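You operate a simulated robot arm through the tools that you are given. There is no shell and no other tool. Be economical: measure what you need, move in short steps, check, and stop when the job is done.

The job below is to be done with a simulated robot arm. You get a single attempt, and the scene is never put back.

Task
Put the fork terminal under the brass nut.
Fine: slacken the nut, set the terminal at its seat, then tighten the nut and shut clip lever one.

It is judged by the outcome, as a careful person would: the job done as asked, and still so three seconds after it is handed in. It fails if anything else is knocked over, pushed out of place, dropped, spilled or broken.

Robot
A 6-joint arm with a two-finger parallel gripper, fixed in place. Base frame: the origin is at the foot of the arm, x ahead of it, y to its left, z up. Units: m, degrees, N and s.
With the tool pointing down near the work surface it reaches from about 0.26 to 0.68 m from the base axis. Its first joint turns from -66.0 to 66.0 degrees. Payload 2.9 kg.
Tool frame: the origin (TCP) lies between the finger pads and is the grasp point; the fingertips stand 0.03 m ahead of it; z points along the fingers, y is the line along which they close. The gripper opens to 0.11 m. The fingers are 0.02 m wide and 0.01 m thick; the gripper's body (0.048 by 0.112 m) begins 0.055 m behind the TCP.
Orientation is told as [roll, pitch, yaw] about the base's x, y, z axes, in that order, counted from this pose: with the fingers straight down and closing along the base's y, the tool's x points along the base's -x, its y along +y and its z along -z.

Tools
- The arm moves only by the tool apply_moves. Its argument "increments" is one flat list of numbers, 7 for each row, row after row: the shift along the tool's x, y, z in m, then the turn, a rotation vector about the tool's x, y, z in rad, then the gripper command, from -1 (shut) to 1 (fully open), values between in proportion. In form: [x, y, z, ax, ay, az, hand, x, y, z, ax, ay, az, hand, ...]. A call has 1 to 20 rows; each row is the pose to reach, as a shift and turn from the pose commanded when the call began, along the tool's axes at that moment. Each row takes 0.2 s and may step no farther than 0.05 m and 8.6 degrees from the row before; otherwise, or with a gripper value out of range, the whole call is refused. Where a pose cannot be reached the arm comes as near as it can. A force on the tool above 40 N (or 10 N above the force at the start of the call, whichever is more), or a blocked arm, ends the call early, and 0.2 s more pass. The fingers move at their own pace (about 0.108 m/s each) and stop on an object; they squeeze with about 32 N. The grip force told is the motor's: it shows also when the fingers shut on nothing. Time passes only in rows, and 0.2 s behind the last, so rows that repeat a pose let the fingers close. It gives the time, the measured TCP pose, the force on the tool (base axes), the opening and the grip force at its end, in the units of the frame above (readings bear some noise), and new pictures: "views" is both (left out), scene, wrist or none.
- Cameras (640 x 400 px; columns grow to the right, rows downward): "scene" is fixed at [0.0934, 0.4537, 1.38]; the picture's right is [-0.53, -0.85, 0.00], its down [-0.52, 0.33, -0.79] and it looks along [0.67, -0.41, -0.62] (base axes); focal length 375 px, centre (320, 200). "wrist" rides on the gripper at [-0.036, 0, -0.057] in the tool frame; the picture's right is [0.00, -1.00, 0.00], its down [0.97, 0.00, -0.24] and it looks along [0.24, 0.00, 0.97] (tool axes); focal length 218 px, centre (320, 200).
- locate(camera, pixels): for up to 12 pixels [column, row] of the newest picture of that camera ("zoom" is the newest enlarged one), the place [x, y, z] in the base frame of the surface seen there, good to about 0.002 m. It takes no simulated time.
- inspect(camera, box): a new picture of the part [left, top, right, bottom] of that camera's present view, enlarged. It takes no simulated time.
- sign_off(): hands the job in; it is judged then, once.

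Go step by step. Measure first, check grasps and placings, and put right what went wrong. The budget is 80 turns and 120 pictures, counting those below and the enlarged ones. Unless the task says otherwise, let go and move clear before handing in, and close with one line.

The tools are called after "Call:" by a JSON object that holds its "op" and its "data". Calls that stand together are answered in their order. apply_moves: Moves the arm, as the interface text tells. Its arguments: {"type":"object","properties":{"increments":{"type":"array","items":{"type":"number"}},"views":{"type":"string","enum":["both","scene","wrist","none"]}},"required":["increments"]} The other tools are called the same way: locate (camera, pixels) gives the place of the surface under pixels of a picture; inspect (camera, box) takes an enlarged picture of a part of a camera's view; sign_off () hands the job in.

At the start:

```text
t: 0.0
position: [0.4118, 0.2251, 1.0974]
tcp_rot: [0.0, -0.1, -0.1]
contact_force: [0.4, 0.4, -0.2]
grip_width: 0.11
grasp_force: 0.1
```

scene: 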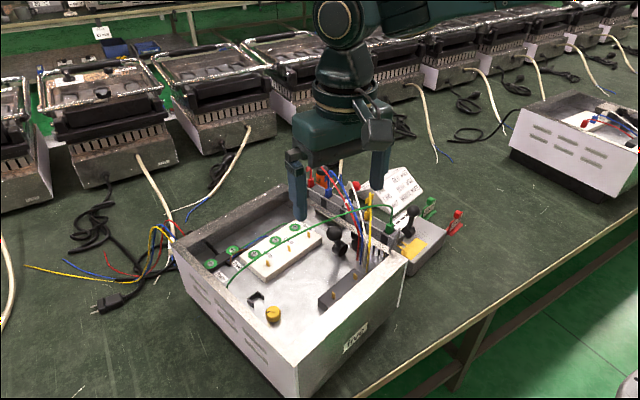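
wrist: 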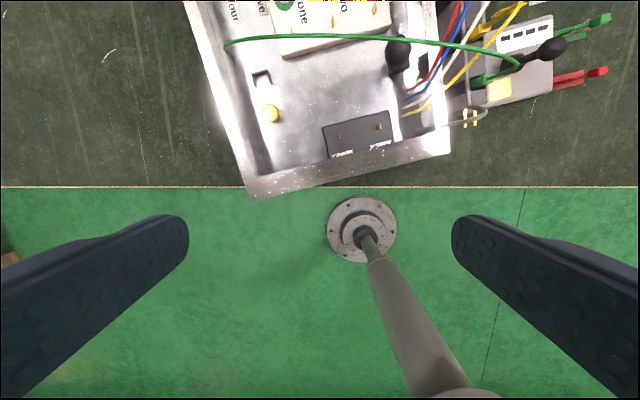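

The scene shows an open box with a brass nut near (273,314) and lever-like parts around (340,245). I'll enlarge these areas first.

Call:
{"op": "inspect", "data": {"camera": "scene", "box": [170, 220, 330, 320]}}

Call:
{"op": "inspect", "data": {"camera": "scene", "box": [300, 160, 476, 270]}}

Call:
{"op": "inspect", "data": {"camera": "wrist", "box": [180, 0, 420, 150]}}

Call:
{"op": "inspect", "data": {"camera": "wrist", "box": [380, 0, 620, 150]}}

```text
4.00 times, centred on (250, 270) of scene
```

zoom: 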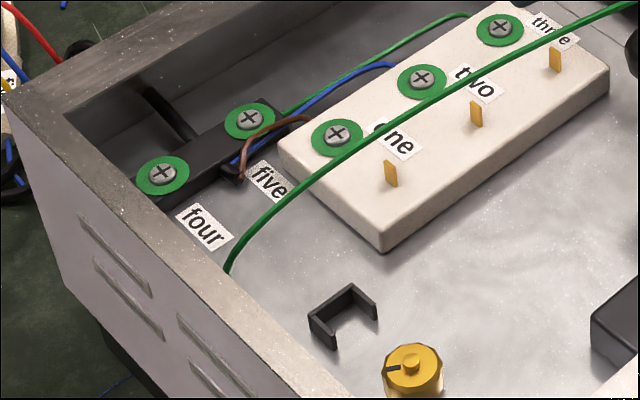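

```text
3.64 times, centred on (388, 215) of scene
```

zoom: 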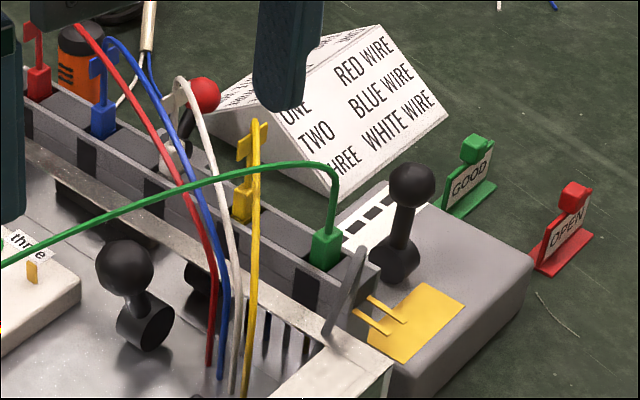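

```text
2.67 times, centred on (300, 75) of wrist
```

zoom: 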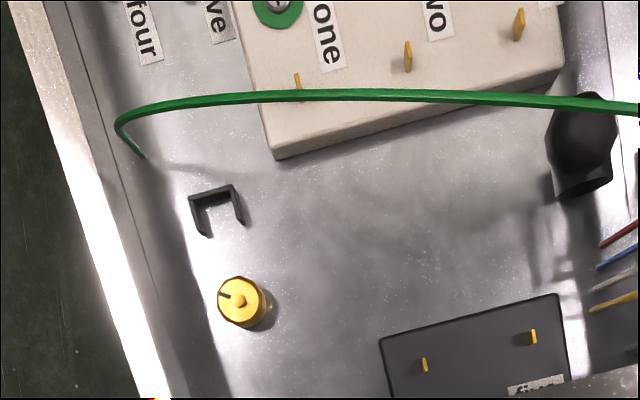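

```text
2.67 times, centred on (500, 75) of wrist
```

zoom: 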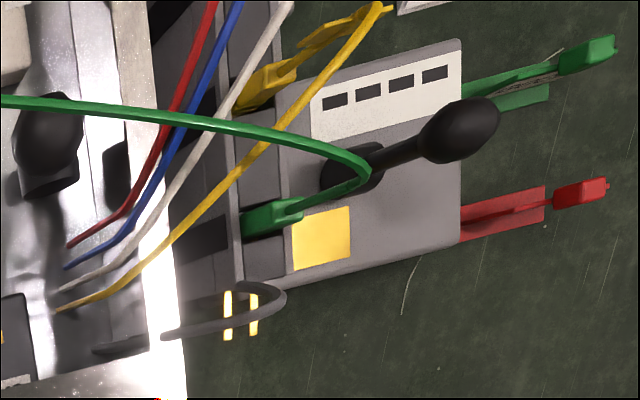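

I can make out the brass nut, a black U-shaped piece, several labels and some levers. I'll locate the key pieces and look closer.

Call:
{"op": "locate", "data": {"camera": "scene", "pixels": [[273, 308], [273, 320], [257, 292], [250, 300], [348, 263], [267, 262], [290, 248], [310, 234], [334, 234], [411, 212], [396, 295], [398, 318]]}}

Call:
{"op": "inspect", "data": {"camera": "scene", "box": [235, 270, 315, 320]}}

Call:
{"op": "inspect", "data": {"camera": "scene", "box": [310, 230, 430, 305]}}

```text
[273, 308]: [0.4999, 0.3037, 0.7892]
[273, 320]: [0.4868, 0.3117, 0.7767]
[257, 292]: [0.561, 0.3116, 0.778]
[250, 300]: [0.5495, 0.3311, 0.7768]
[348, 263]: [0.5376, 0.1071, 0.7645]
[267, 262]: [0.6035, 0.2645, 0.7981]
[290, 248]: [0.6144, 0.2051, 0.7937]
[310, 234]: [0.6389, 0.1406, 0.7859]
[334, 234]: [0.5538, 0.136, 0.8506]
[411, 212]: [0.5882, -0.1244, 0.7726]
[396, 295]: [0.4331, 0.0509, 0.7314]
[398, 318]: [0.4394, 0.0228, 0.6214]
```

```text
8.00 times, centred on (275, 295) of scene
```

zoom: 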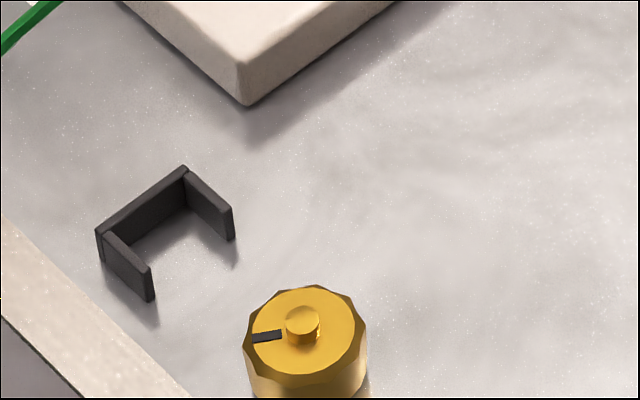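

```text
5.33 times, centred on (370, 268) of scene
```

zoom: 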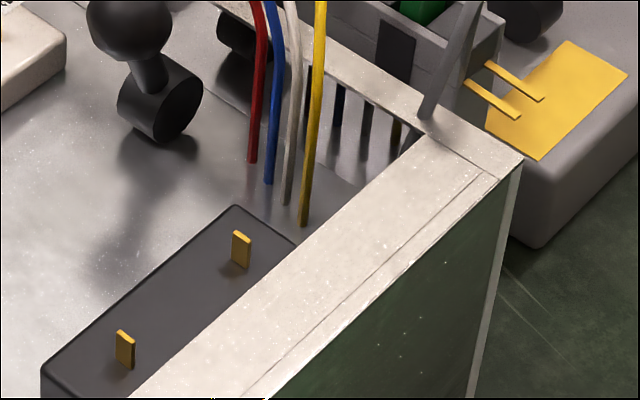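

The nut sits near (0.50, 0.304) with the U-shaped fence at about (0.555, 0.32). I haven't found the fork terminal for certain, so I'll move the wrist camera over the box to look.

Call:
{"op": "apply_moves", "data": {"increments": [-0.045, 0, 0, 0, 0, 0, 1, -0.09, -0.01, 0, 0, 0, 0, 1, -0.13, -0.03, 0, 0, 0, 0, 1]}}

```text
t: 0.8
position: [0.5423, 0.1946, 1.0966]
tcp_rot: [0.0, -0.1, 0.0]
contact_force: [0.0, -0.6, 0.1]
grip_width: 0.1101
grasp_force: 0.0
```

scene: 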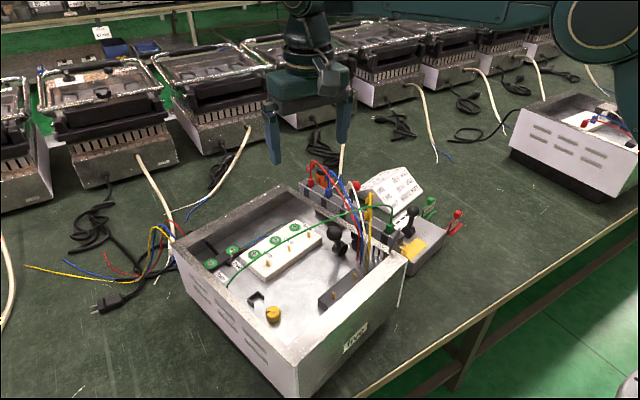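
wrist: 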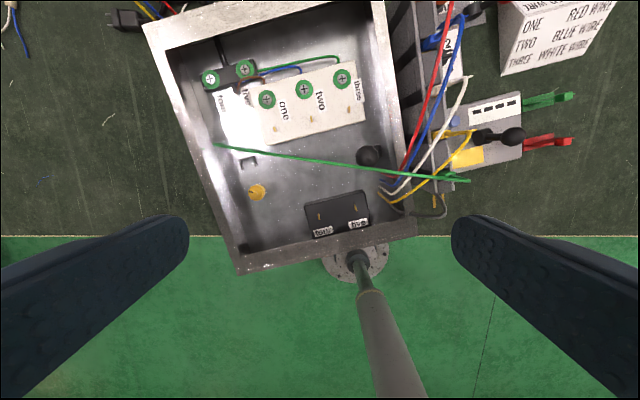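

Now the box is seen from above. The strip on its right side looks like a row of clips, so I'll zoom there.

Call:
{"op": "inspect", "data": {"camera": "wrist", "box": [380, 0, 540, 100]}}

Call:
{"op": "inspect", "data": {"camera": "wrist", "box": [350, 80, 590, 230]}}

Call:
{"op": "inspect", "data": {"camera": "scene", "box": [290, 150, 410, 225]}}

```text
4.00 times, centred on (460, 50) of wrist
```

zoom: 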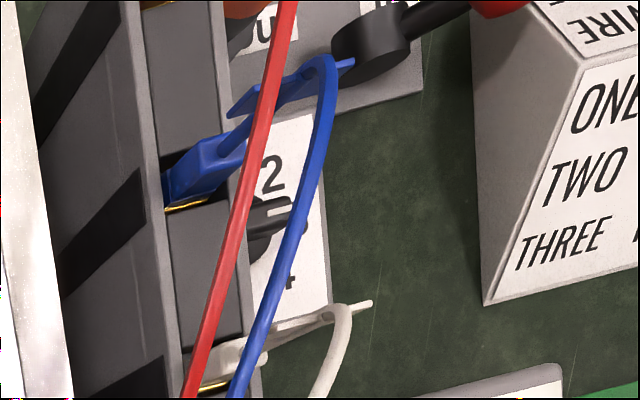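

```text
2.67 times, centred on (470, 155) of wrist
```

zoom: 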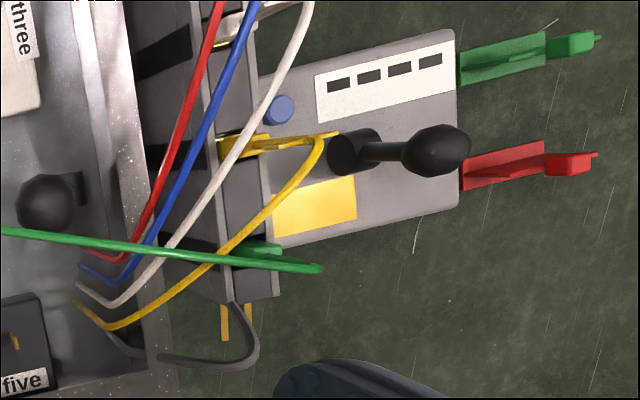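

```text
5.33 times, centred on (350, 188) of scene
```

zoom: 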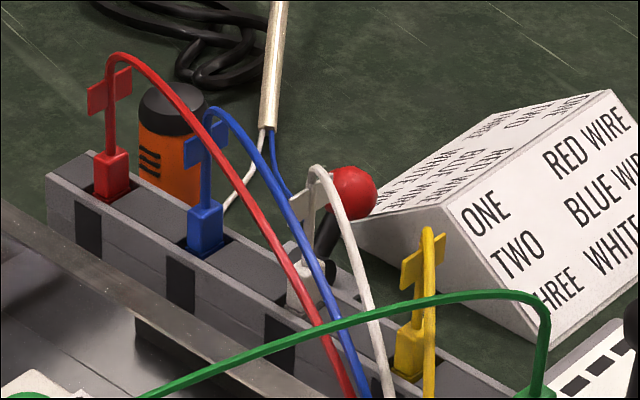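

The rail holds red, blue, white, yellow and green terminals, and there is a card plus a panel behind it. I'll move over that side to read them.

Call:
{"op": "apply_moves", "data": {"increments": [0, -0.05, 0, 0, 0, 0, 1, -0.01, -0.1, 0, 0, 0, 0, 1, -0.03, -0.145, 0, 0, 0, 0, 1, -0.06, -0.18, 0, 0, 0, 0, 1, -0.09, -0.2, 0, 0, 0, 0, 1]}}

```text
refused: row 2 steps farther than a row can; nothing moved
```

Call:
{"op": "apply_moves", "data": {"increments": [0, -0.045, 0, 0, 0, 0, 1, -0.01, -0.09, 0, 0, 0, 0, 1, -0.03, -0.13, 0, 0, 0, 0, 1, -0.06, -0.165, 0, 0, 0, 0, 1, -0.09, -0.2, 0, 0, 0, 0, 1]}}

```text
t: 2.0
position: [0.6308, -0.0064, 1.0954]
tcp_rot: [0.0, 0.1, 0.1]
contact_force: [-0.5, -0.3, -0.3]
grip_width: 0.1098
grasp_force: 0.1
```

scene: 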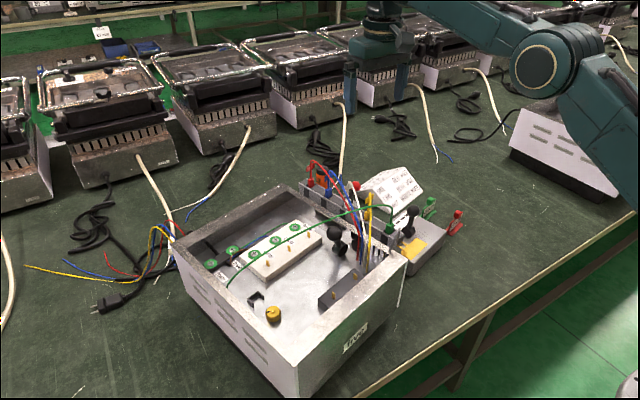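
wrist: 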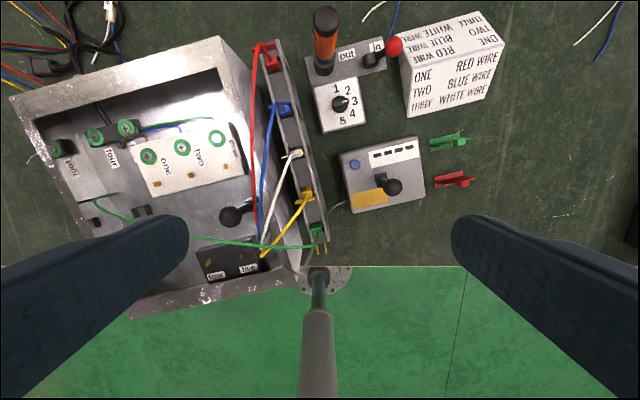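

Call:
{"op": "inspect", "data": {"camera": "wrist", "box": [300, 0, 460, 100]}}

Call:
{"op": "inspect", "data": {"camera": "wrist", "box": [30, 100, 190, 200]}}

Call:
{"op": "inspect", "data": {"camera": "wrist", "box": [230, 90, 390, 190]}}

Call:
{"op": "inspect", "data": {"camera": "wrist", "box": [180, 180, 340, 280]}}

```text
4.00 times, centred on (380, 50) of wrist
```

zoom: 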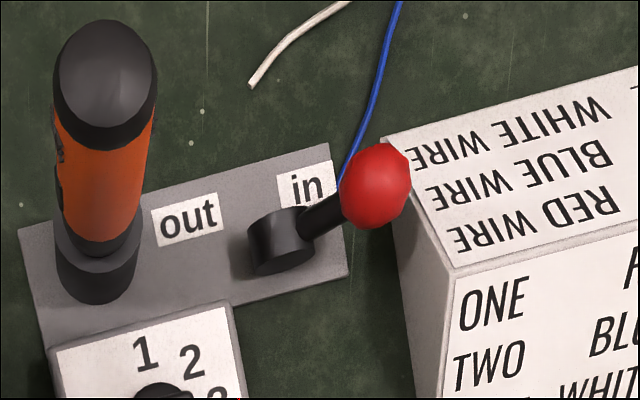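

```text
4.00 times, centred on (110, 150) of wrist
```

zoom: 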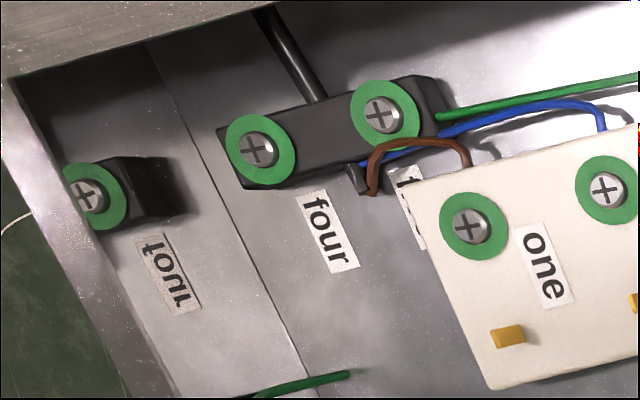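

```text
4.00 times, centred on (310, 140) of wrist
```

zoom: 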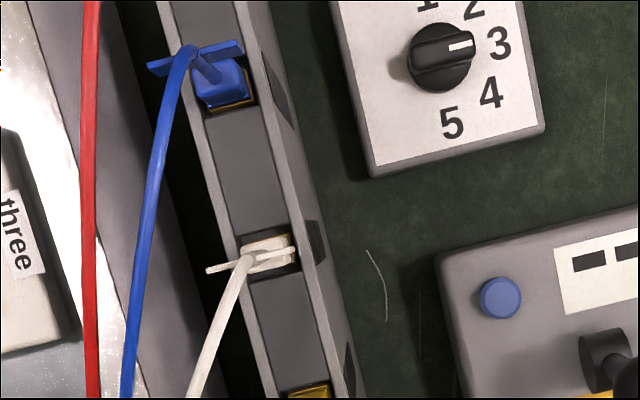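

```text
4.00 times, centred on (260, 230) of wrist
```

zoom: 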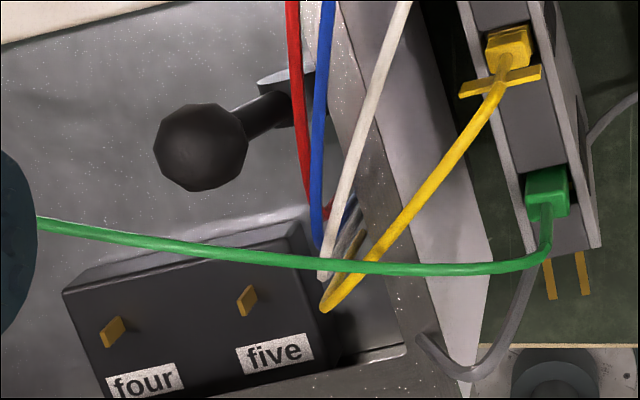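

The green terminal, with two brass prongs sticking out of the end of the rail, looks like the fork terminal. I'll go closer to the levers and the fork.

Call:
{"op": "apply_moves", "data": {"increments": [0.04, 0.03, 0, 0, 0, 0, 1, 0.08, 0.06, 0.02, 0, 0, 0, 1, 0.1, 0.09, 0.05, 0, 0, 0, 1, 0.11, 0.1, 0.08, 0, 0, 0, 1], "views": "wrist"}}

```text
refused: row 2 steps farther than a row can; nothing moved
```

Call:
{"op": "apply_moves", "data": {"increments": [0.03, 0.03, 0, 0, 0, 0, 1, 0.06, 0.06, 0.01, 0, 0, 0, 1, 0.085, 0.085, 0.04, 0, 0, 0, 1, 0.11, 0.1, 0.07, 0, 0, 0, 1], "views": "wrist"}}

```text
t: 3.0
position: [0.522, 0.095, 1.0256]
tcp_rot: [0.0, 0.0, 0.0]
contact_force: [0.4, -0.2, -0.9]
grip_width: 0.1101
grasp_force: 0.1
```

wrist: 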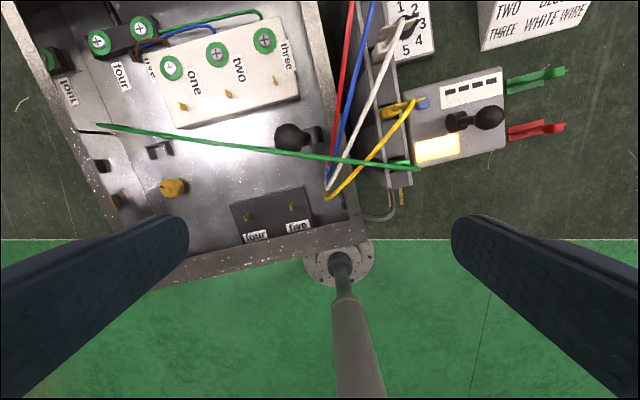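

Call:
{"op": "inspect", "data": {"camera": "wrist", "box": [260, 100, 356, 160]}}

Call:
{"op": "inspect", "data": {"camera": "wrist", "box": [350, 150, 446, 210]}}

Call:
{"op": "inspect", "data": {"camera": "wrist", "box": [76, 100, 236, 200]}}

Call:
{"op": "locate", "data": {"camera": "wrist", "pixels": [[173, 187], [160, 152], [403, 165], [395, 196], [402, 196], [290, 137], [312, 135], [105, 127], [195, 225], [390, 180], [250, 150], [485, 117]]}}

```text
6.67 times, centred on (308, 130) of wrist
```

zoom: 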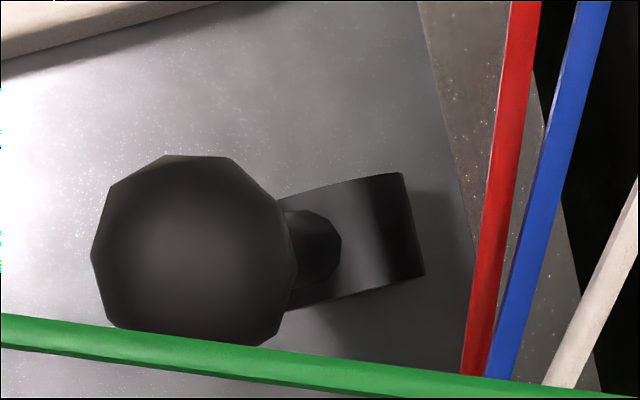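

```text
6.67 times, centred on (398, 180) of wrist
```

zoom: 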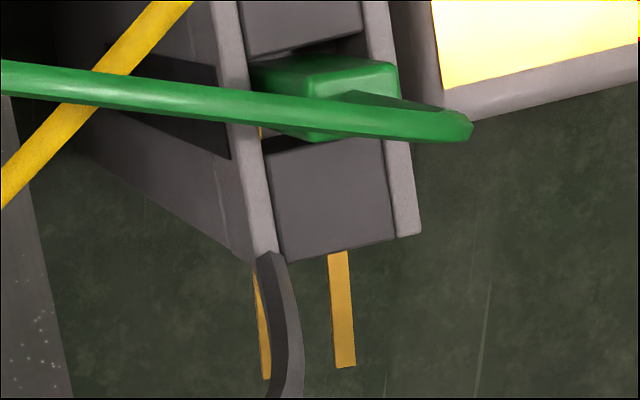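

```text
4.00 times, centred on (156, 150) of wrist
```

zoom: 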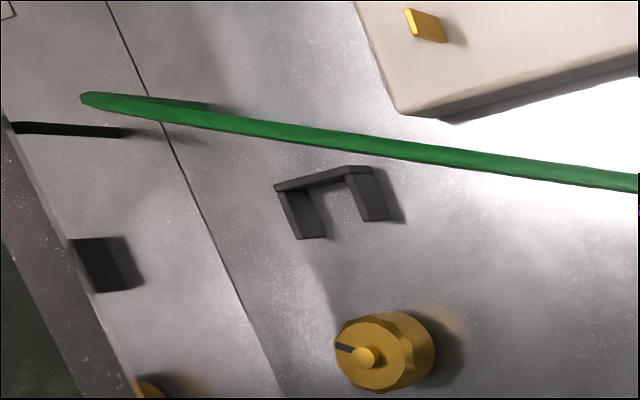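

```text
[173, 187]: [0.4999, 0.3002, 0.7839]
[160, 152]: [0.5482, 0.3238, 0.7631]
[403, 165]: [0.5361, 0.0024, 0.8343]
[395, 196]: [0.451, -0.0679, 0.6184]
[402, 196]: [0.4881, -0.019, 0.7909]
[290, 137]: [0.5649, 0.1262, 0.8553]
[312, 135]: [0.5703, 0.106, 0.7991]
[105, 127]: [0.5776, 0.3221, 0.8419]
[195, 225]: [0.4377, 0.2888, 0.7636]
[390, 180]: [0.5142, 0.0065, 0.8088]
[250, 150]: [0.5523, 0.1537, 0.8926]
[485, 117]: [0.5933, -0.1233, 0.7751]
```

The box floor is at z≈0.764, the nut is at (0.500, 0.302), and the prong tip is near (0.488, -0.019, 0.791). I need a side view of the rail end to see how the fork is held, so I'll tilt the wrist toward it from a clear distance.

Call:
{"op": "apply_moves", "data": {"increments": [0.02, -0.02, 0, 0, -0.13, 0, 1, 0.045, -0.04, 0.01, 0, -0.26, 0, 1, 0.07, -0.06, 0.03, 0, -0.39, 0, 1, 0.095, -0.08, 0.05, 0, -0.52, 0, 1, 0.12, -0.1, 0.07, 0, -0.65, 0, 1, 0.14, -0.12, 0.09, 0, -0.78, 0, 1, 0.15, -0.13, 0.12, 0, -0.9, 0, 1], "views": "wrist"}}

```text
t: 4.6
position: [0.408, -0.0368, 0.9]
tcp_rot: [0.1, -51.4, -0.1]
contact_force: [0.4, -0.9, 0.3]
grip_width: 0.11
grasp_force: 0.0
out of reach, approached as far as the arm can: row 6, 7
```

wrist: 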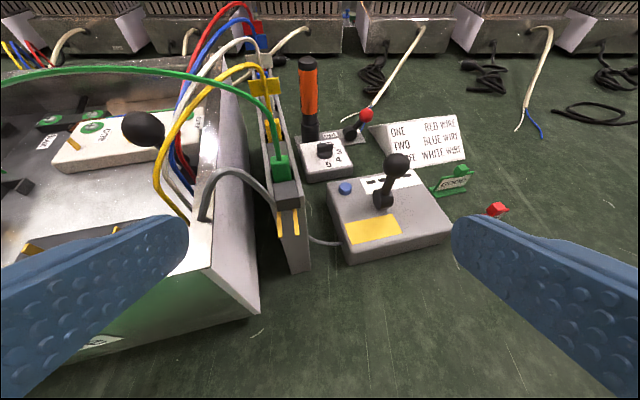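

Call:
{"op": "inspect", "data": {"camera": "wrist", "box": [240, 140, 336, 200]}}

Call:
{"op": "inspect", "data": {"camera": "wrist", "box": [220, 190, 316, 250]}}

Call:
{"op": "inspect", "data": {"camera": "wrist", "box": [80, 100, 240, 200]}}

Call:
{"op": "locate", "data": {"camera": "wrist", "pixels": [[281, 168], [281, 235], [295, 234], [278, 158], [275, 130], [285, 190], [289, 245], [277, 215], [297, 210], [272, 110]]}}

```text
6.67 times, centred on (288, 170) of wrist
```

zoom: 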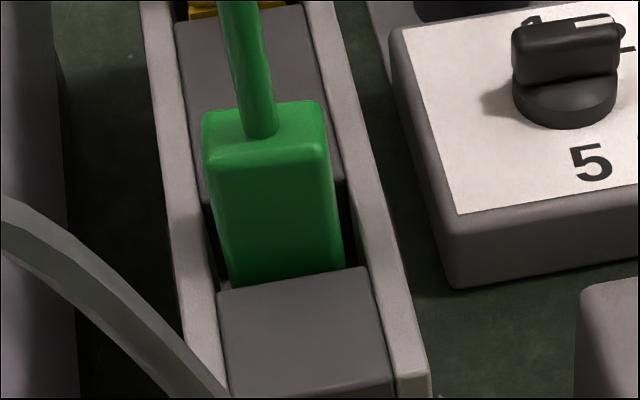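

```text
6.67 times, centred on (268, 220) of wrist
```

zoom: 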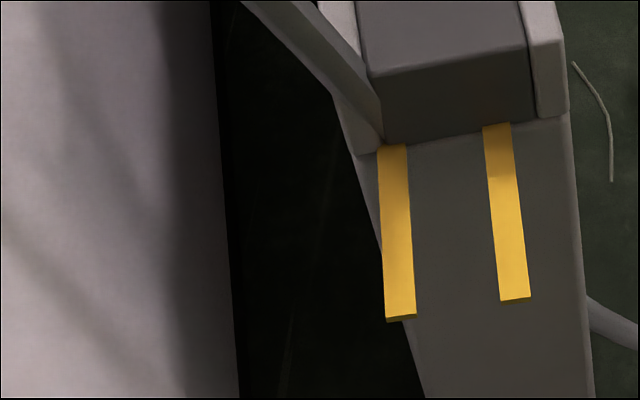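

```text
4.00 times, centred on (160, 150) of wrist
```

zoom: 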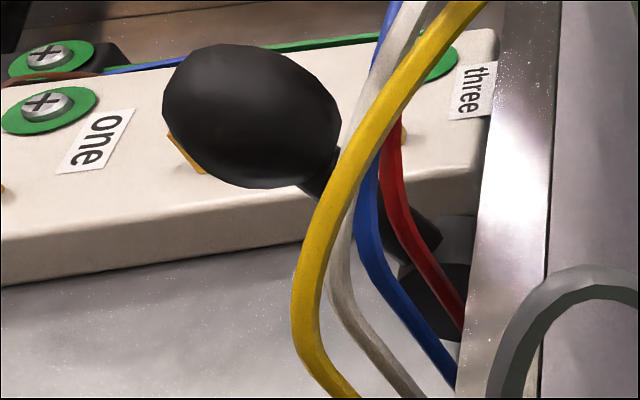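

```text
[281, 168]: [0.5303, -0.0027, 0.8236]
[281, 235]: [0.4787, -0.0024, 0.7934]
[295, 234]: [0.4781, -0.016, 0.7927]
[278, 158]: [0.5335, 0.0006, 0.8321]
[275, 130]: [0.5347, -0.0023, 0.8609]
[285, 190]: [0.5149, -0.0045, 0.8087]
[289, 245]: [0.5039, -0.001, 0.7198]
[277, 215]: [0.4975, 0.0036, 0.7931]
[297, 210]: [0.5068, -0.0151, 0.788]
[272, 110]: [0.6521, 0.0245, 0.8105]
```

The fork's two prongs run under the last rail divider and stick out, with tips around (0.478, -0.002) and (0.478, -0.016). I still need to find the clip levers, so I'll return to vertical above the nut and look into the left and front of the box.

Call:
{"op": "apply_moves", "data": {"increments": [-0.005, 0.03, -0.03, 0, 0.13, 0, 1, -0.02, 0.06, -0.06, 0, 0.26, 0, 1, -0.03, 0.1, -0.08, 0, 0.39, 0, 1, -0.04, 0.14, -0.1, 0, 0.52, 0, 1, -0.05, 0.18, -0.11, 0, 0.65, 0, 1, -0.06, 0.22, -0.11, 0, 0.78, 0, 1, -0.07, 0.25, -0.11, 0, 0.897, 0, 1]}}

```text
t: 6.2
position: [0.3663, 0.2096, 1.027]
tcp_rot: [0.1, -0.1, 0.0]
contact_force: [-0.1, 0.0, -0.1]
grip_width: 0.1101
grasp_force: 0.1
out of reach, approached as far as the arm can: row 1
```

scene: 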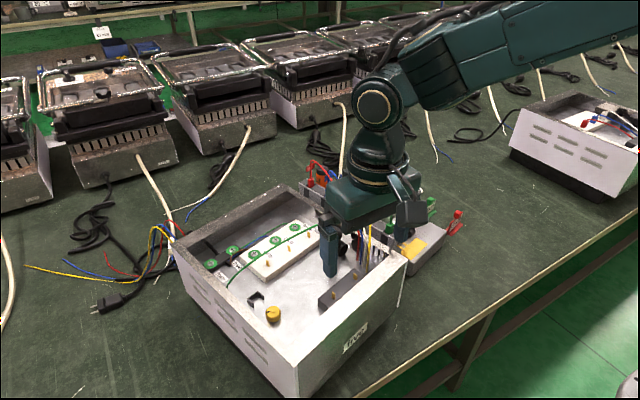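
wrist: 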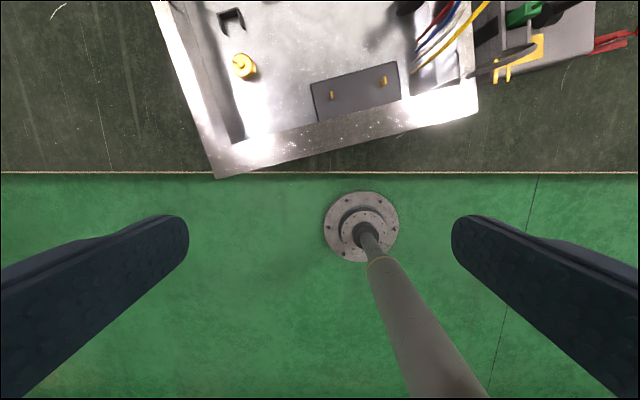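

Call:
{"op": "apply_moves", "data": {"increments": [-0.045, 0.01, 0, 0, 0, 0, 1, -0.09, 0.02, 0, 0, 0, 0, 1, -0.135, 0.03, 0, 0, 0, 0, 1, -0.17, 0.04, 0, 0, 0, 0, 1], "views": "wrist"}}

Call:
{"op": "inspect", "data": {"camera": "wrist", "box": [180, 40, 340, 140]}}

Call:
{"op": "inspect", "data": {"camera": "wrist", "box": [180, 130, 340, 230]}}

Call:
{"op": "inspect", "data": {"camera": "wrist", "box": [320, 60, 520, 185]}}

```text
t: 7.2
position: [0.5346, 0.2519, 1.0275]
tcp_rot: [0.0, -0.2, 0.0]
contact_force: [-0.1, -0.6, 0.7]
grip_width: 0.1102
grasp_force: 0.0
```

wrist: 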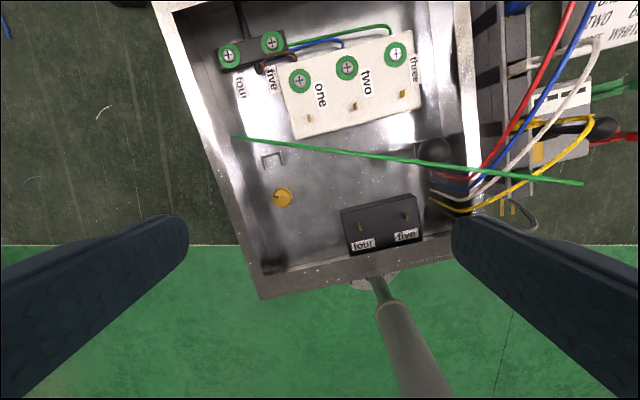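

```text
4.00 times, centred on (260, 90) of wrist
```

zoom: 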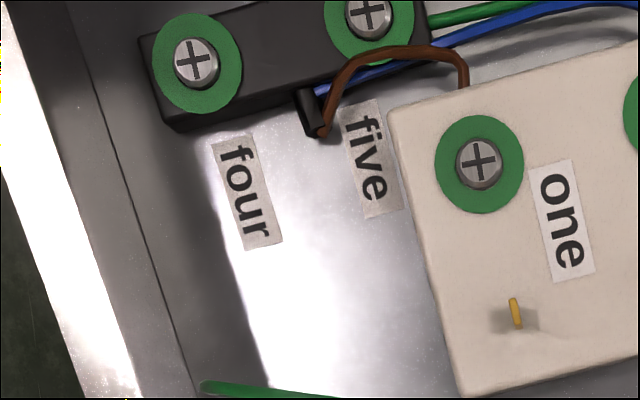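

```text
4.00 times, centred on (260, 180) of wrist
```

zoom: 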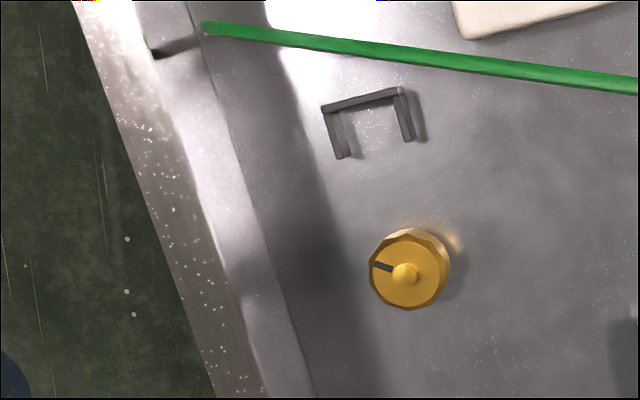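

```text
3.20 times, centred on (420, 122) of wrist
```

zoom: 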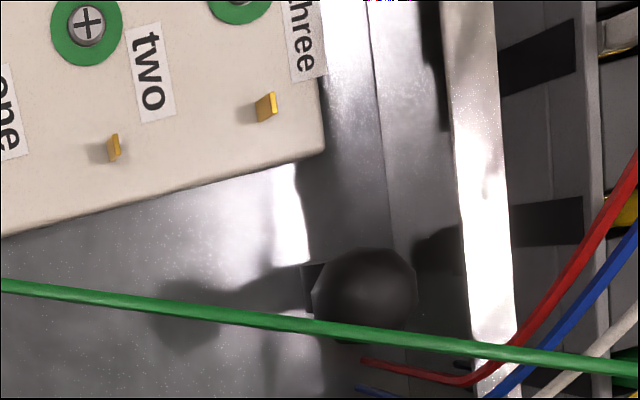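

No clip label has shown up so far. I'll zoom in on the box's outside label, the tester and the card from the scene view.

Call:
{"op": "inspect", "data": {"camera": "scene", "box": [325, 310, 389, 350]}}

Call:
{"op": "inspect", "data": {"camera": "scene", "box": [380, 185, 476, 245]}}

Call:
{"op": "inspect", "data": {"camera": "scene", "box": [310, 215, 390, 265]}}

```text
10.00 times, centred on (357, 330) of scene
```

zoom: 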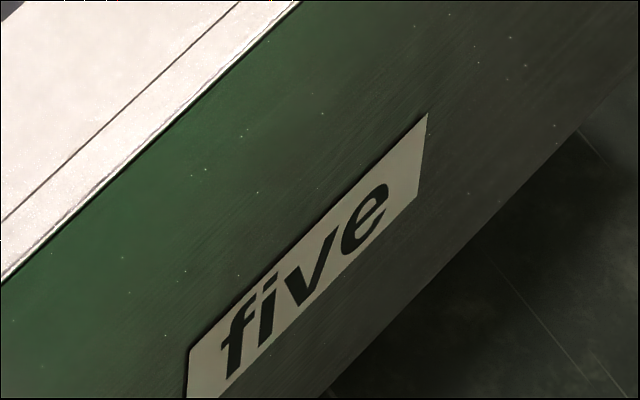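

```text
6.67 times, centred on (428, 215) of scene
```

zoom: 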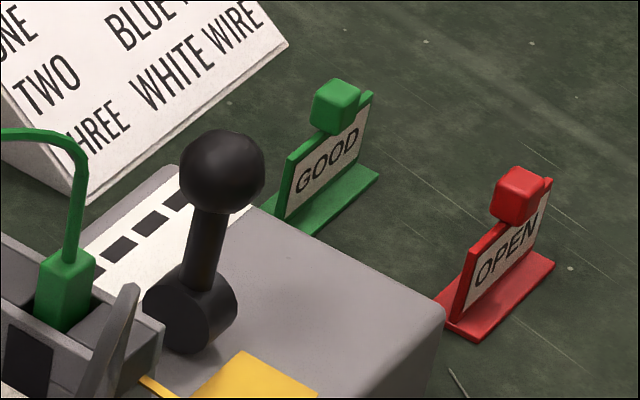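

```text
8.00 times, centred on (350, 240) of scene
```

zoom: 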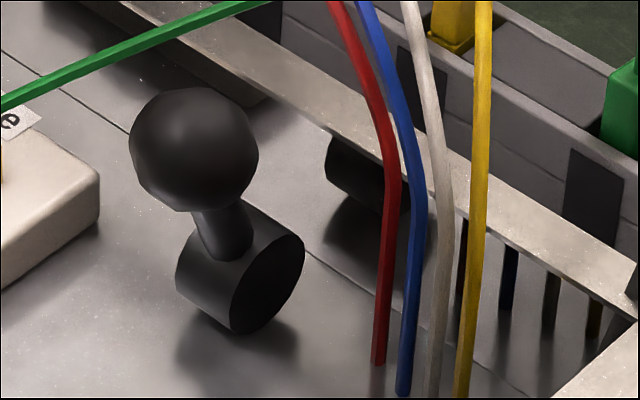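

The box lever (ball at (0.565, 0.126, 0.855), hub near (0.57, 0.10, 0.80)) is a knob on a horizontal axle. I'll take precise measurements of the nut, the fence and the wall tops from this view.

Call:
{"op": "inspect", "data": {"camera": "wrist", "box": [248, 140, 312, 220]}}

Call:
{"op": "locate", "data": {"camera": "wrist", "pixels": [[281, 198], [300, 230], [222, 170], [250, 265], [265, 295], [285, 150], [330, 180], [262, 158], [281, 155], [284, 163], [265, 167], [283, 170]]}}

```text
5.00 times, centred on (280, 180) of wrist
```

zoom: 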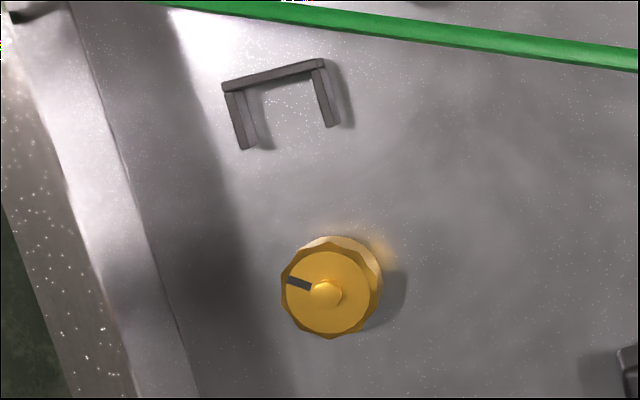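

```text
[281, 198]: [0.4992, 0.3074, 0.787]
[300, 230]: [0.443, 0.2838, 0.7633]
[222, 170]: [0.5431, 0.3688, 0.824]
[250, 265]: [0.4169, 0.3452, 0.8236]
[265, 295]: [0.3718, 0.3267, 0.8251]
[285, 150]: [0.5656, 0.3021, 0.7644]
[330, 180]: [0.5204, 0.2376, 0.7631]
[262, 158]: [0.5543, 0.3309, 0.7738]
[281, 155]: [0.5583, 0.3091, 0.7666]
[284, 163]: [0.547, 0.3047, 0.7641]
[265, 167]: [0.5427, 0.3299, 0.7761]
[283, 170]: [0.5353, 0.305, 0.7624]
```

Call:
{"op": "locate", "data": {"camera": "zoom", "pixels": [[326, 294], [284, 290], [372, 300], [328, 335], [326, 252], [224, 86], [322, 62], [334, 124], [244, 146], [300, 284], [350, 320], [352, 262]]}}

```text
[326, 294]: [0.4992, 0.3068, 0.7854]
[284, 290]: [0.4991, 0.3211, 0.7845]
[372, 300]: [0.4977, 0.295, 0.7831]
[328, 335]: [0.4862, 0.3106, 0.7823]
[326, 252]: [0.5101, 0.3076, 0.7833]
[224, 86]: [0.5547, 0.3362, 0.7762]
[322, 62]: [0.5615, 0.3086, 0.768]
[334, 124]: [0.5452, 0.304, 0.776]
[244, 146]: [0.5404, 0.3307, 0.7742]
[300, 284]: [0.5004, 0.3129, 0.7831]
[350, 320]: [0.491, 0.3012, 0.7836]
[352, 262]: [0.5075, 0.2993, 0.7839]
```

The nut centre is about (0.499, 0.307), radius about 12.5 mm, top at 0.784, and the wall tops are at 0.825. The fence axis is yawed about 13°. I'll go over the nut, pre-turn the wrist clockwise, and narrow the fingers to 50 mm.

Call:
{"op": "apply_moves", "data": {"increments": [0.01, 0.015, 0.01, 0, 0, 0.145, 0, 0.02, 0.03, 0.02, 0, 0, 0.29, -0.09, 0.03, 0.045, 0.04, 0, 0, 0.435, -0.09, 0.0356, 0.055, 0.06, 0, 0, 0.58, -0.09, 0.0356, 0.055, 0.08, 0, 0, 0.725, -0.09, 0.0356, 0.055, 0.11, 0, 0, 0.87, -0.09, 0.0356, 0.055, 0.14, 0, 0, 1.0, -0.09]}}

```text
t: 8.8
position: [0.4985, 0.3069, 0.8851]
tcp_rot: [0.2, 0.0, -57.4]
contact_force: [-0.2, 0.4, 0.3]
grip_width: 0.05
grasp_force: 0.2
```

scene: 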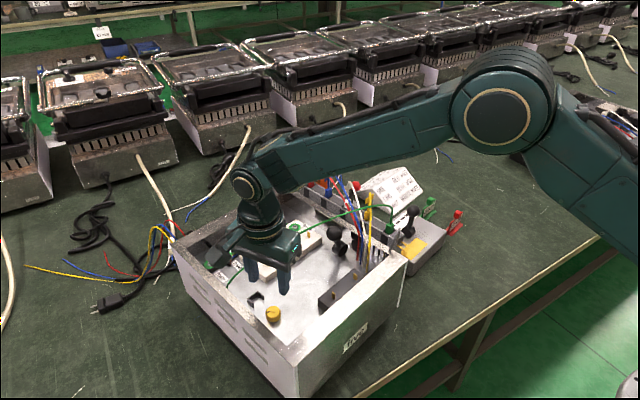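
wrist: 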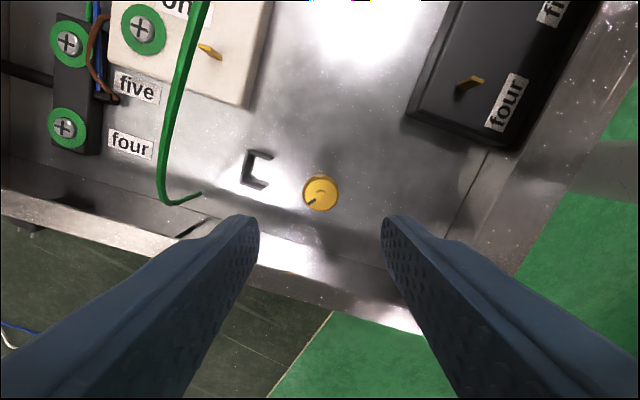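

The nut is centred between the fingers (column 321). I'll descend to grip height and close.

Call:
{"op": "apply_moves", "data": {"increments": [0, 0, 0.03, 0, 0, 0, -0.09, 0, 0, 0.06, 0, 0, 0, -0.09, 0, 0, 0.086, 0, 0, 0, -0.09, 0, 0, 0.086, 0, 0, 0, -1, 0, 0, 0.086, 0, 0, 0, -1]}}

```text
t: 10.0
position: [0.5002, 0.3057, 0.7989]
tcp_rot: [0.1, -0.2, -57.4]
contact_force: [-8.4, -4.8, 2.6]
grip_width: 0.0265
grasp_force: 44.9
```

scene: 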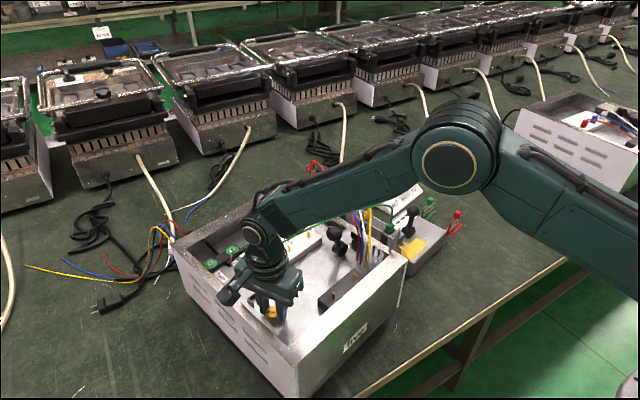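
wrist: 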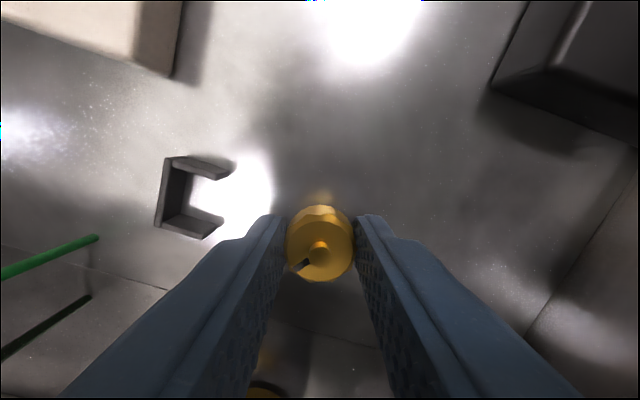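

The nut is gripped (26.5 mm, force 45). I'll turn it counter-clockwise (negative about tool z) by about 57° and watch it.

Call:
{"op": "apply_moves", "data": {"increments": [0, -0.001, 0, 0, 0, -0.145, -1, 0, -0.001, 0, 0, 0, -0.29, -1, 0, -0.001, 0, 0, 0, -0.435, -1, 0, -0.001, 0, 0, 0, -0.58, -1, 0, -0.001, 0, 0, 0, -0.725, -1, 0, -0.001, 0, 0, 0, -0.87, -1, 0, -0.001, 0, 0, 0, -1.0, -1], "views": "wrist"}}

```text
t: 11.6
position: [0.4994, 0.3062, 0.8001]
tcp_rot: [0.0, -0.3, 0.1]
contact_force: [14.2, 11.4, -31.7]
grip_width: 0.0263
grasp_force: 44.7
```

wrist: 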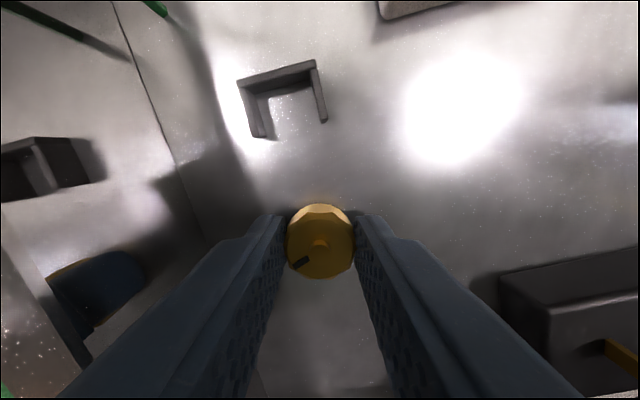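

The nut turned with the fingers and the TCP was pushed up 1.2 mm, so it is rising. I'll keep turning and lift along with it.

Call:
{"op": "apply_moves", "data": {"increments": [0, 0, -0.0014, 0, 0, 0, -1, 0, 0, -0.0018, 0, 0, -0.145, -1, 0, 0, -0.0021, 0, 0, -0.29, -1, 0, 0, -0.0024, 0, 0, -0.435, -1, 0, 0, -0.0027, 0, 0, -0.58, -1, 0, 0, -0.003, 0, 0, -0.725, -1, 0, 0, -0.0033, 0, 0, -0.87, -1, 0, 0, -0.0036, 0, 0, -1.0, -1], "views": "wrist"}}

```text
t: 13.4
position: [0.4986, 0.3059, 0.8023]
tcp_rot: [-0.1, 0.1, 57.5]
contact_force: [1.3, 20.6, -30.8]
grip_width: 0.0266
grasp_force: 45.3
```

wrist: 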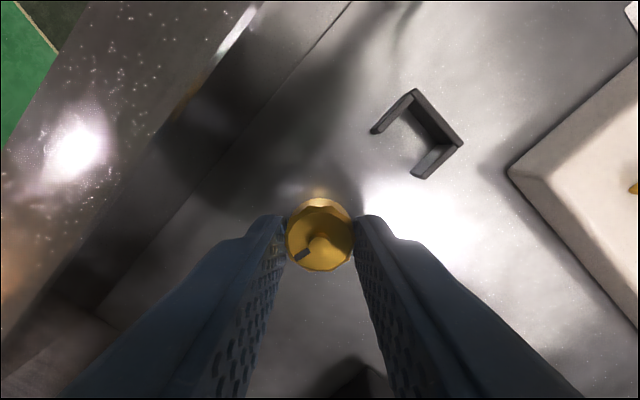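

The force sign is ambiguous, so I'll release, lift clear and measure the nut's height directly.

Call:
{"op": "apply_moves", "data": {"increments": [0, 0, 0, 0, 0, 0, -0.09, 0, 0, 0, 0, 0, 0, -0.09, 0, 0, -0.03, 0, 0, 0.14, -0.09, 0, 0, -0.06, 0, 0, 0.28, -0.09, 0, 0, -0.08, 0, 0, 0.42, -0.09], "views": "wrist"}}

Call:
{"op": "inspect", "data": {"camera": "wrist", "box": [270, 150, 366, 210]}}

Call:
{"op": "inspect", "data": {"camera": "scene", "box": [241, 290, 305, 330]}}

```text
t: 14.6
position: [0.5005, 0.3062, 0.8849]
tcp_rot: [-0.2, -0.2, 33.1]
contact_force: [0.2, 0.2, 0.4]
grip_width: 0.0498
grasp_force: 0.0
```

wrist: 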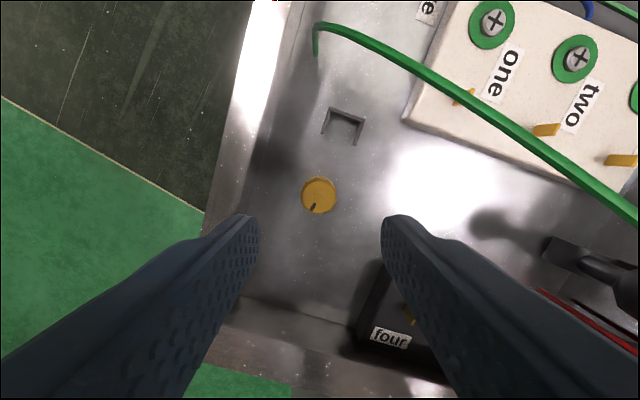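

```text
6.67 times, centred on (318, 180) of wrist
```

zoom: 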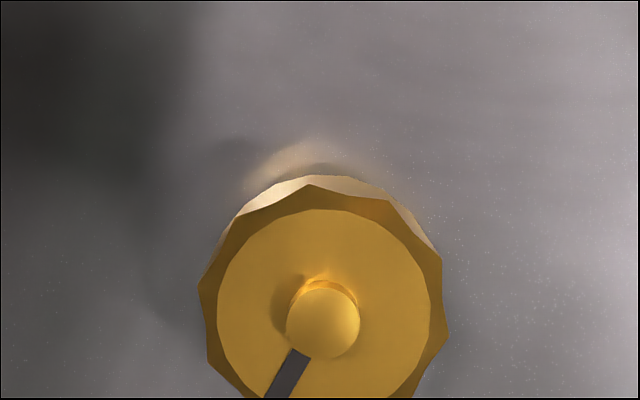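

```text
10.00 times, centred on (273, 310) of scene
```

zoom: 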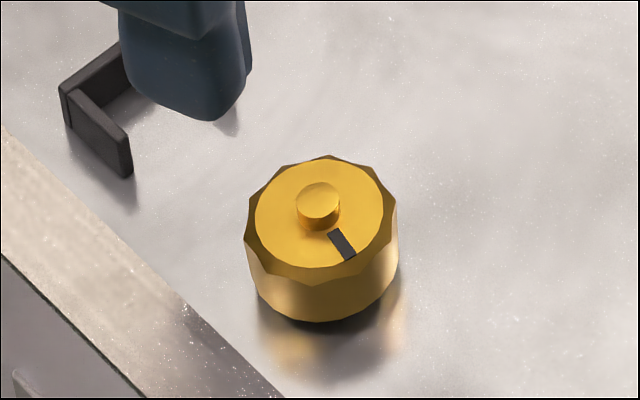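

Call:
{"op": "locate", "data": {"camera": "zoom", "pixels": [[318, 195], [280, 215], [290, 250], [365, 220], [330, 180], [300, 320], [340, 350], [375, 265]]}}

Call:
{"op": "locate", "data": {"camera": "wrist", "pixels": [[318, 197], [312, 190], [325, 190], [312, 203], [326, 203], [318, 184]]}}

```text
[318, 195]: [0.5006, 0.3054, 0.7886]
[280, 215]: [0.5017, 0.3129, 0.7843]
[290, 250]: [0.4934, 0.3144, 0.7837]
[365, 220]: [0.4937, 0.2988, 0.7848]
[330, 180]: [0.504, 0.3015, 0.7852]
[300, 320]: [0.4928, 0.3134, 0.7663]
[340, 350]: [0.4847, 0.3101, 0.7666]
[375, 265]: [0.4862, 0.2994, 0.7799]
```

```text
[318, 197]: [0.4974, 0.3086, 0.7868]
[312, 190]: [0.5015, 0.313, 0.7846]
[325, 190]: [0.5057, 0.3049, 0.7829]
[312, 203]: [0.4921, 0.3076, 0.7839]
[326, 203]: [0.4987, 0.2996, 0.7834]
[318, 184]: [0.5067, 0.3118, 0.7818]
```

The nut turned about 115° but its top is still about 0.784, so the pitch is fine and more turns are needed. I'll rewind the wrist well clockwise and take a longer stroke.

Call:
{"op": "apply_moves", "data": {"increments": [0, 0, 0, 0, 0, 0.145, -0.09, 0, 0, 0, 0, 0, 0.29, -0.09, 0, 0, 0, 0, 0, 0.435, -0.09, 0, 0, 0, 0, 0, 0.58, -0.09, 0, 0, 0, 0, 0, 0.725, -0.09, 0, 0, 0, 0, 0, 0.87, -0.09, 0, 0, 0, 0, 0, 1.015, -0.09, 0, 0, 0, 0, 0, 1.16, -0.09, 0, 0, 0, 0, 0, 1.305, -0.09, 0, 0, 0, 0, 0, 1.45, -0.09, 0, 0, 0, 0, 0, 1.595, -0.09, 0, 0, 0, 0, 0, 1.74, -0.09, 0, 0, 0, 0, 0, 1.885, -0.09, 0, 0, 0, 0, 0, 2.03, -0.09, 0, 0, 0, 0, 0, 2.175, -0.09, 0, 0, 0, 0, 0, 2.32, -0.09, 0, 0, 0, 0, 0, 2.465, -0.09, 0, 0, 0, 0, 0, 2.6, -0.09], "views": "wrist"}}

```text
t: 18.4
position: [0.4996, 0.306, 0.884]
tcp_rot: [0.2, 0.1, -115.9]
contact_force: [-0.2, 0.9, -0.7]
grip_width: 0.0502
grasp_force: 0.0
```

wrist: 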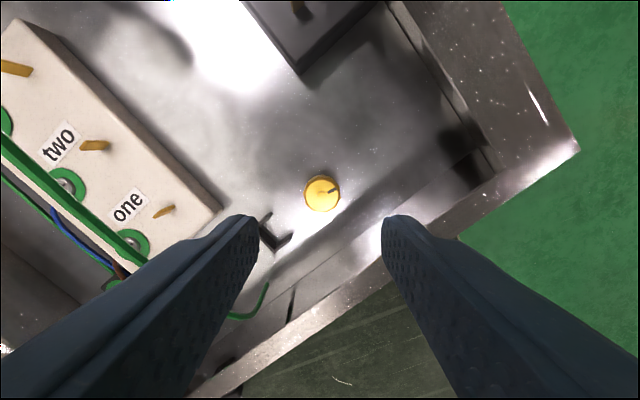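

Call:
{"op": "apply_moves", "data": {"increments": [0, 0, 0.045, 0, 0, 0, -0.09, 0, 0, 0.085, 0, 0, 0, -0.09, 0, 0, 0.085, 0, 0, 0, -1, 0, 0, 0.085, 0, 0, 0, -1, 0, 0, 0.085, 0, 0, -0.145, -1, 0, 0, 0.085, 0, 0, -0.29, -1, 0, 0, 0.085, 0, 0, -0.435, -1, 0, 0, 0.085, 0, 0, -0.58, -1, 0, 0, 0.085, 0, 0, -0.725, -1, 0, 0, 0.085, 0, 0, -0.87, -1, 0, 0, 0.085, 0, 0, -1.015, -1, 0, 0, 0.085, 0, 0, -1.16, -1, 0, 0, 0.085, 0, 0, -1.305, -1, 0, 0, 0.085, 0, 0, -1.45, -1, 0, 0, 0.085, 0, 0, -1.595, -1, 0, 0, 0.085, 0, 0, -1.74, -1, 0, 0, 0.085, 0, 0, -1.885, -1, 0, 0, 0.085, 0, 0, -2.03, -1, 0, 0, 0.085, 0, 0, -2.175, -1, 0, 0, 0.085, 0, 0, -2.32, -1], "views": "wrist"}}

```text
t: 22.6
position: [0.5013, 0.3073, 0.8011]
tcp_rot: [0.0, -0.3, 17.4]
contact_force: [2.5, 12.8, 4.9]
grip_width: 0.0278
grasp_force: 44.7
```

wrist: 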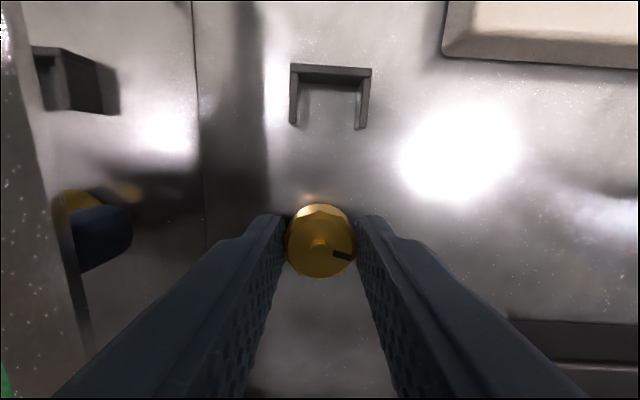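

Mark still follows the fingers, so the nut is turning. I'll continue this stroke.

Call:
{"op": "apply_moves", "data": {"increments": [0, 0, 0, 0, 0, -0.145, -1, 0, 0, 0, 0, 0, -0.29, -1, 0, 0, 0, 0, 0, -0.435, -1, 0, 0, 0, 0, 0, -0.58, -1, 0, 0, 0, 0, 0, -0.725, -1, 0, 0, 0, 0, 0, -0.87, -1, 0, 0, 0, 0, 0, -1.015, -1, 0, 0, 0, 0, 0, -1.16, -1, 0, 0, 0, 0, 0, -1.305, -1, 0, 0, 0, 0, 0, -1.45, -1, 0, 0, 0, 0, 0, -1.595, -1, 0, 0, 0, 0, 0, -1.7, -1], "views": "wrist"}}

Call:
{"op": "inspect", "data": {"camera": "wrist", "box": [272, 185, 368, 245]}}

```text
t: 25.2
position: [0.4993, 0.3051, 0.8006]
tcp_rot: [-0.2, 0.1, 114.7]
contact_force: [-0.1, -1.0, -5.9]
grip_width: 0.027
grasp_force: 44.7
```

wrist: 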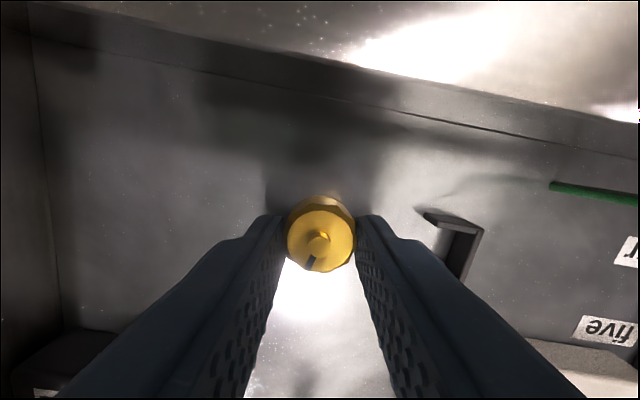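

```text
6.67 times, centred on (320, 215) of wrist
```

zoom: 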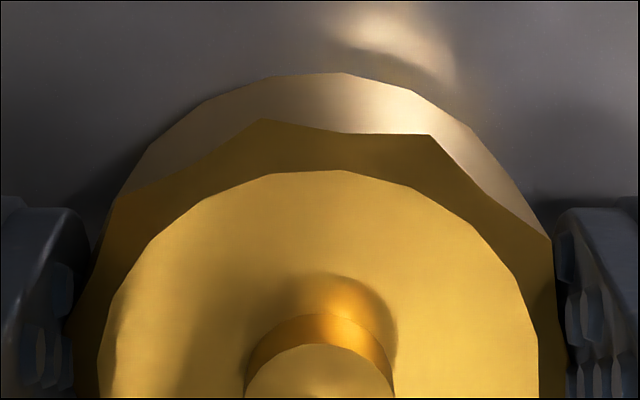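

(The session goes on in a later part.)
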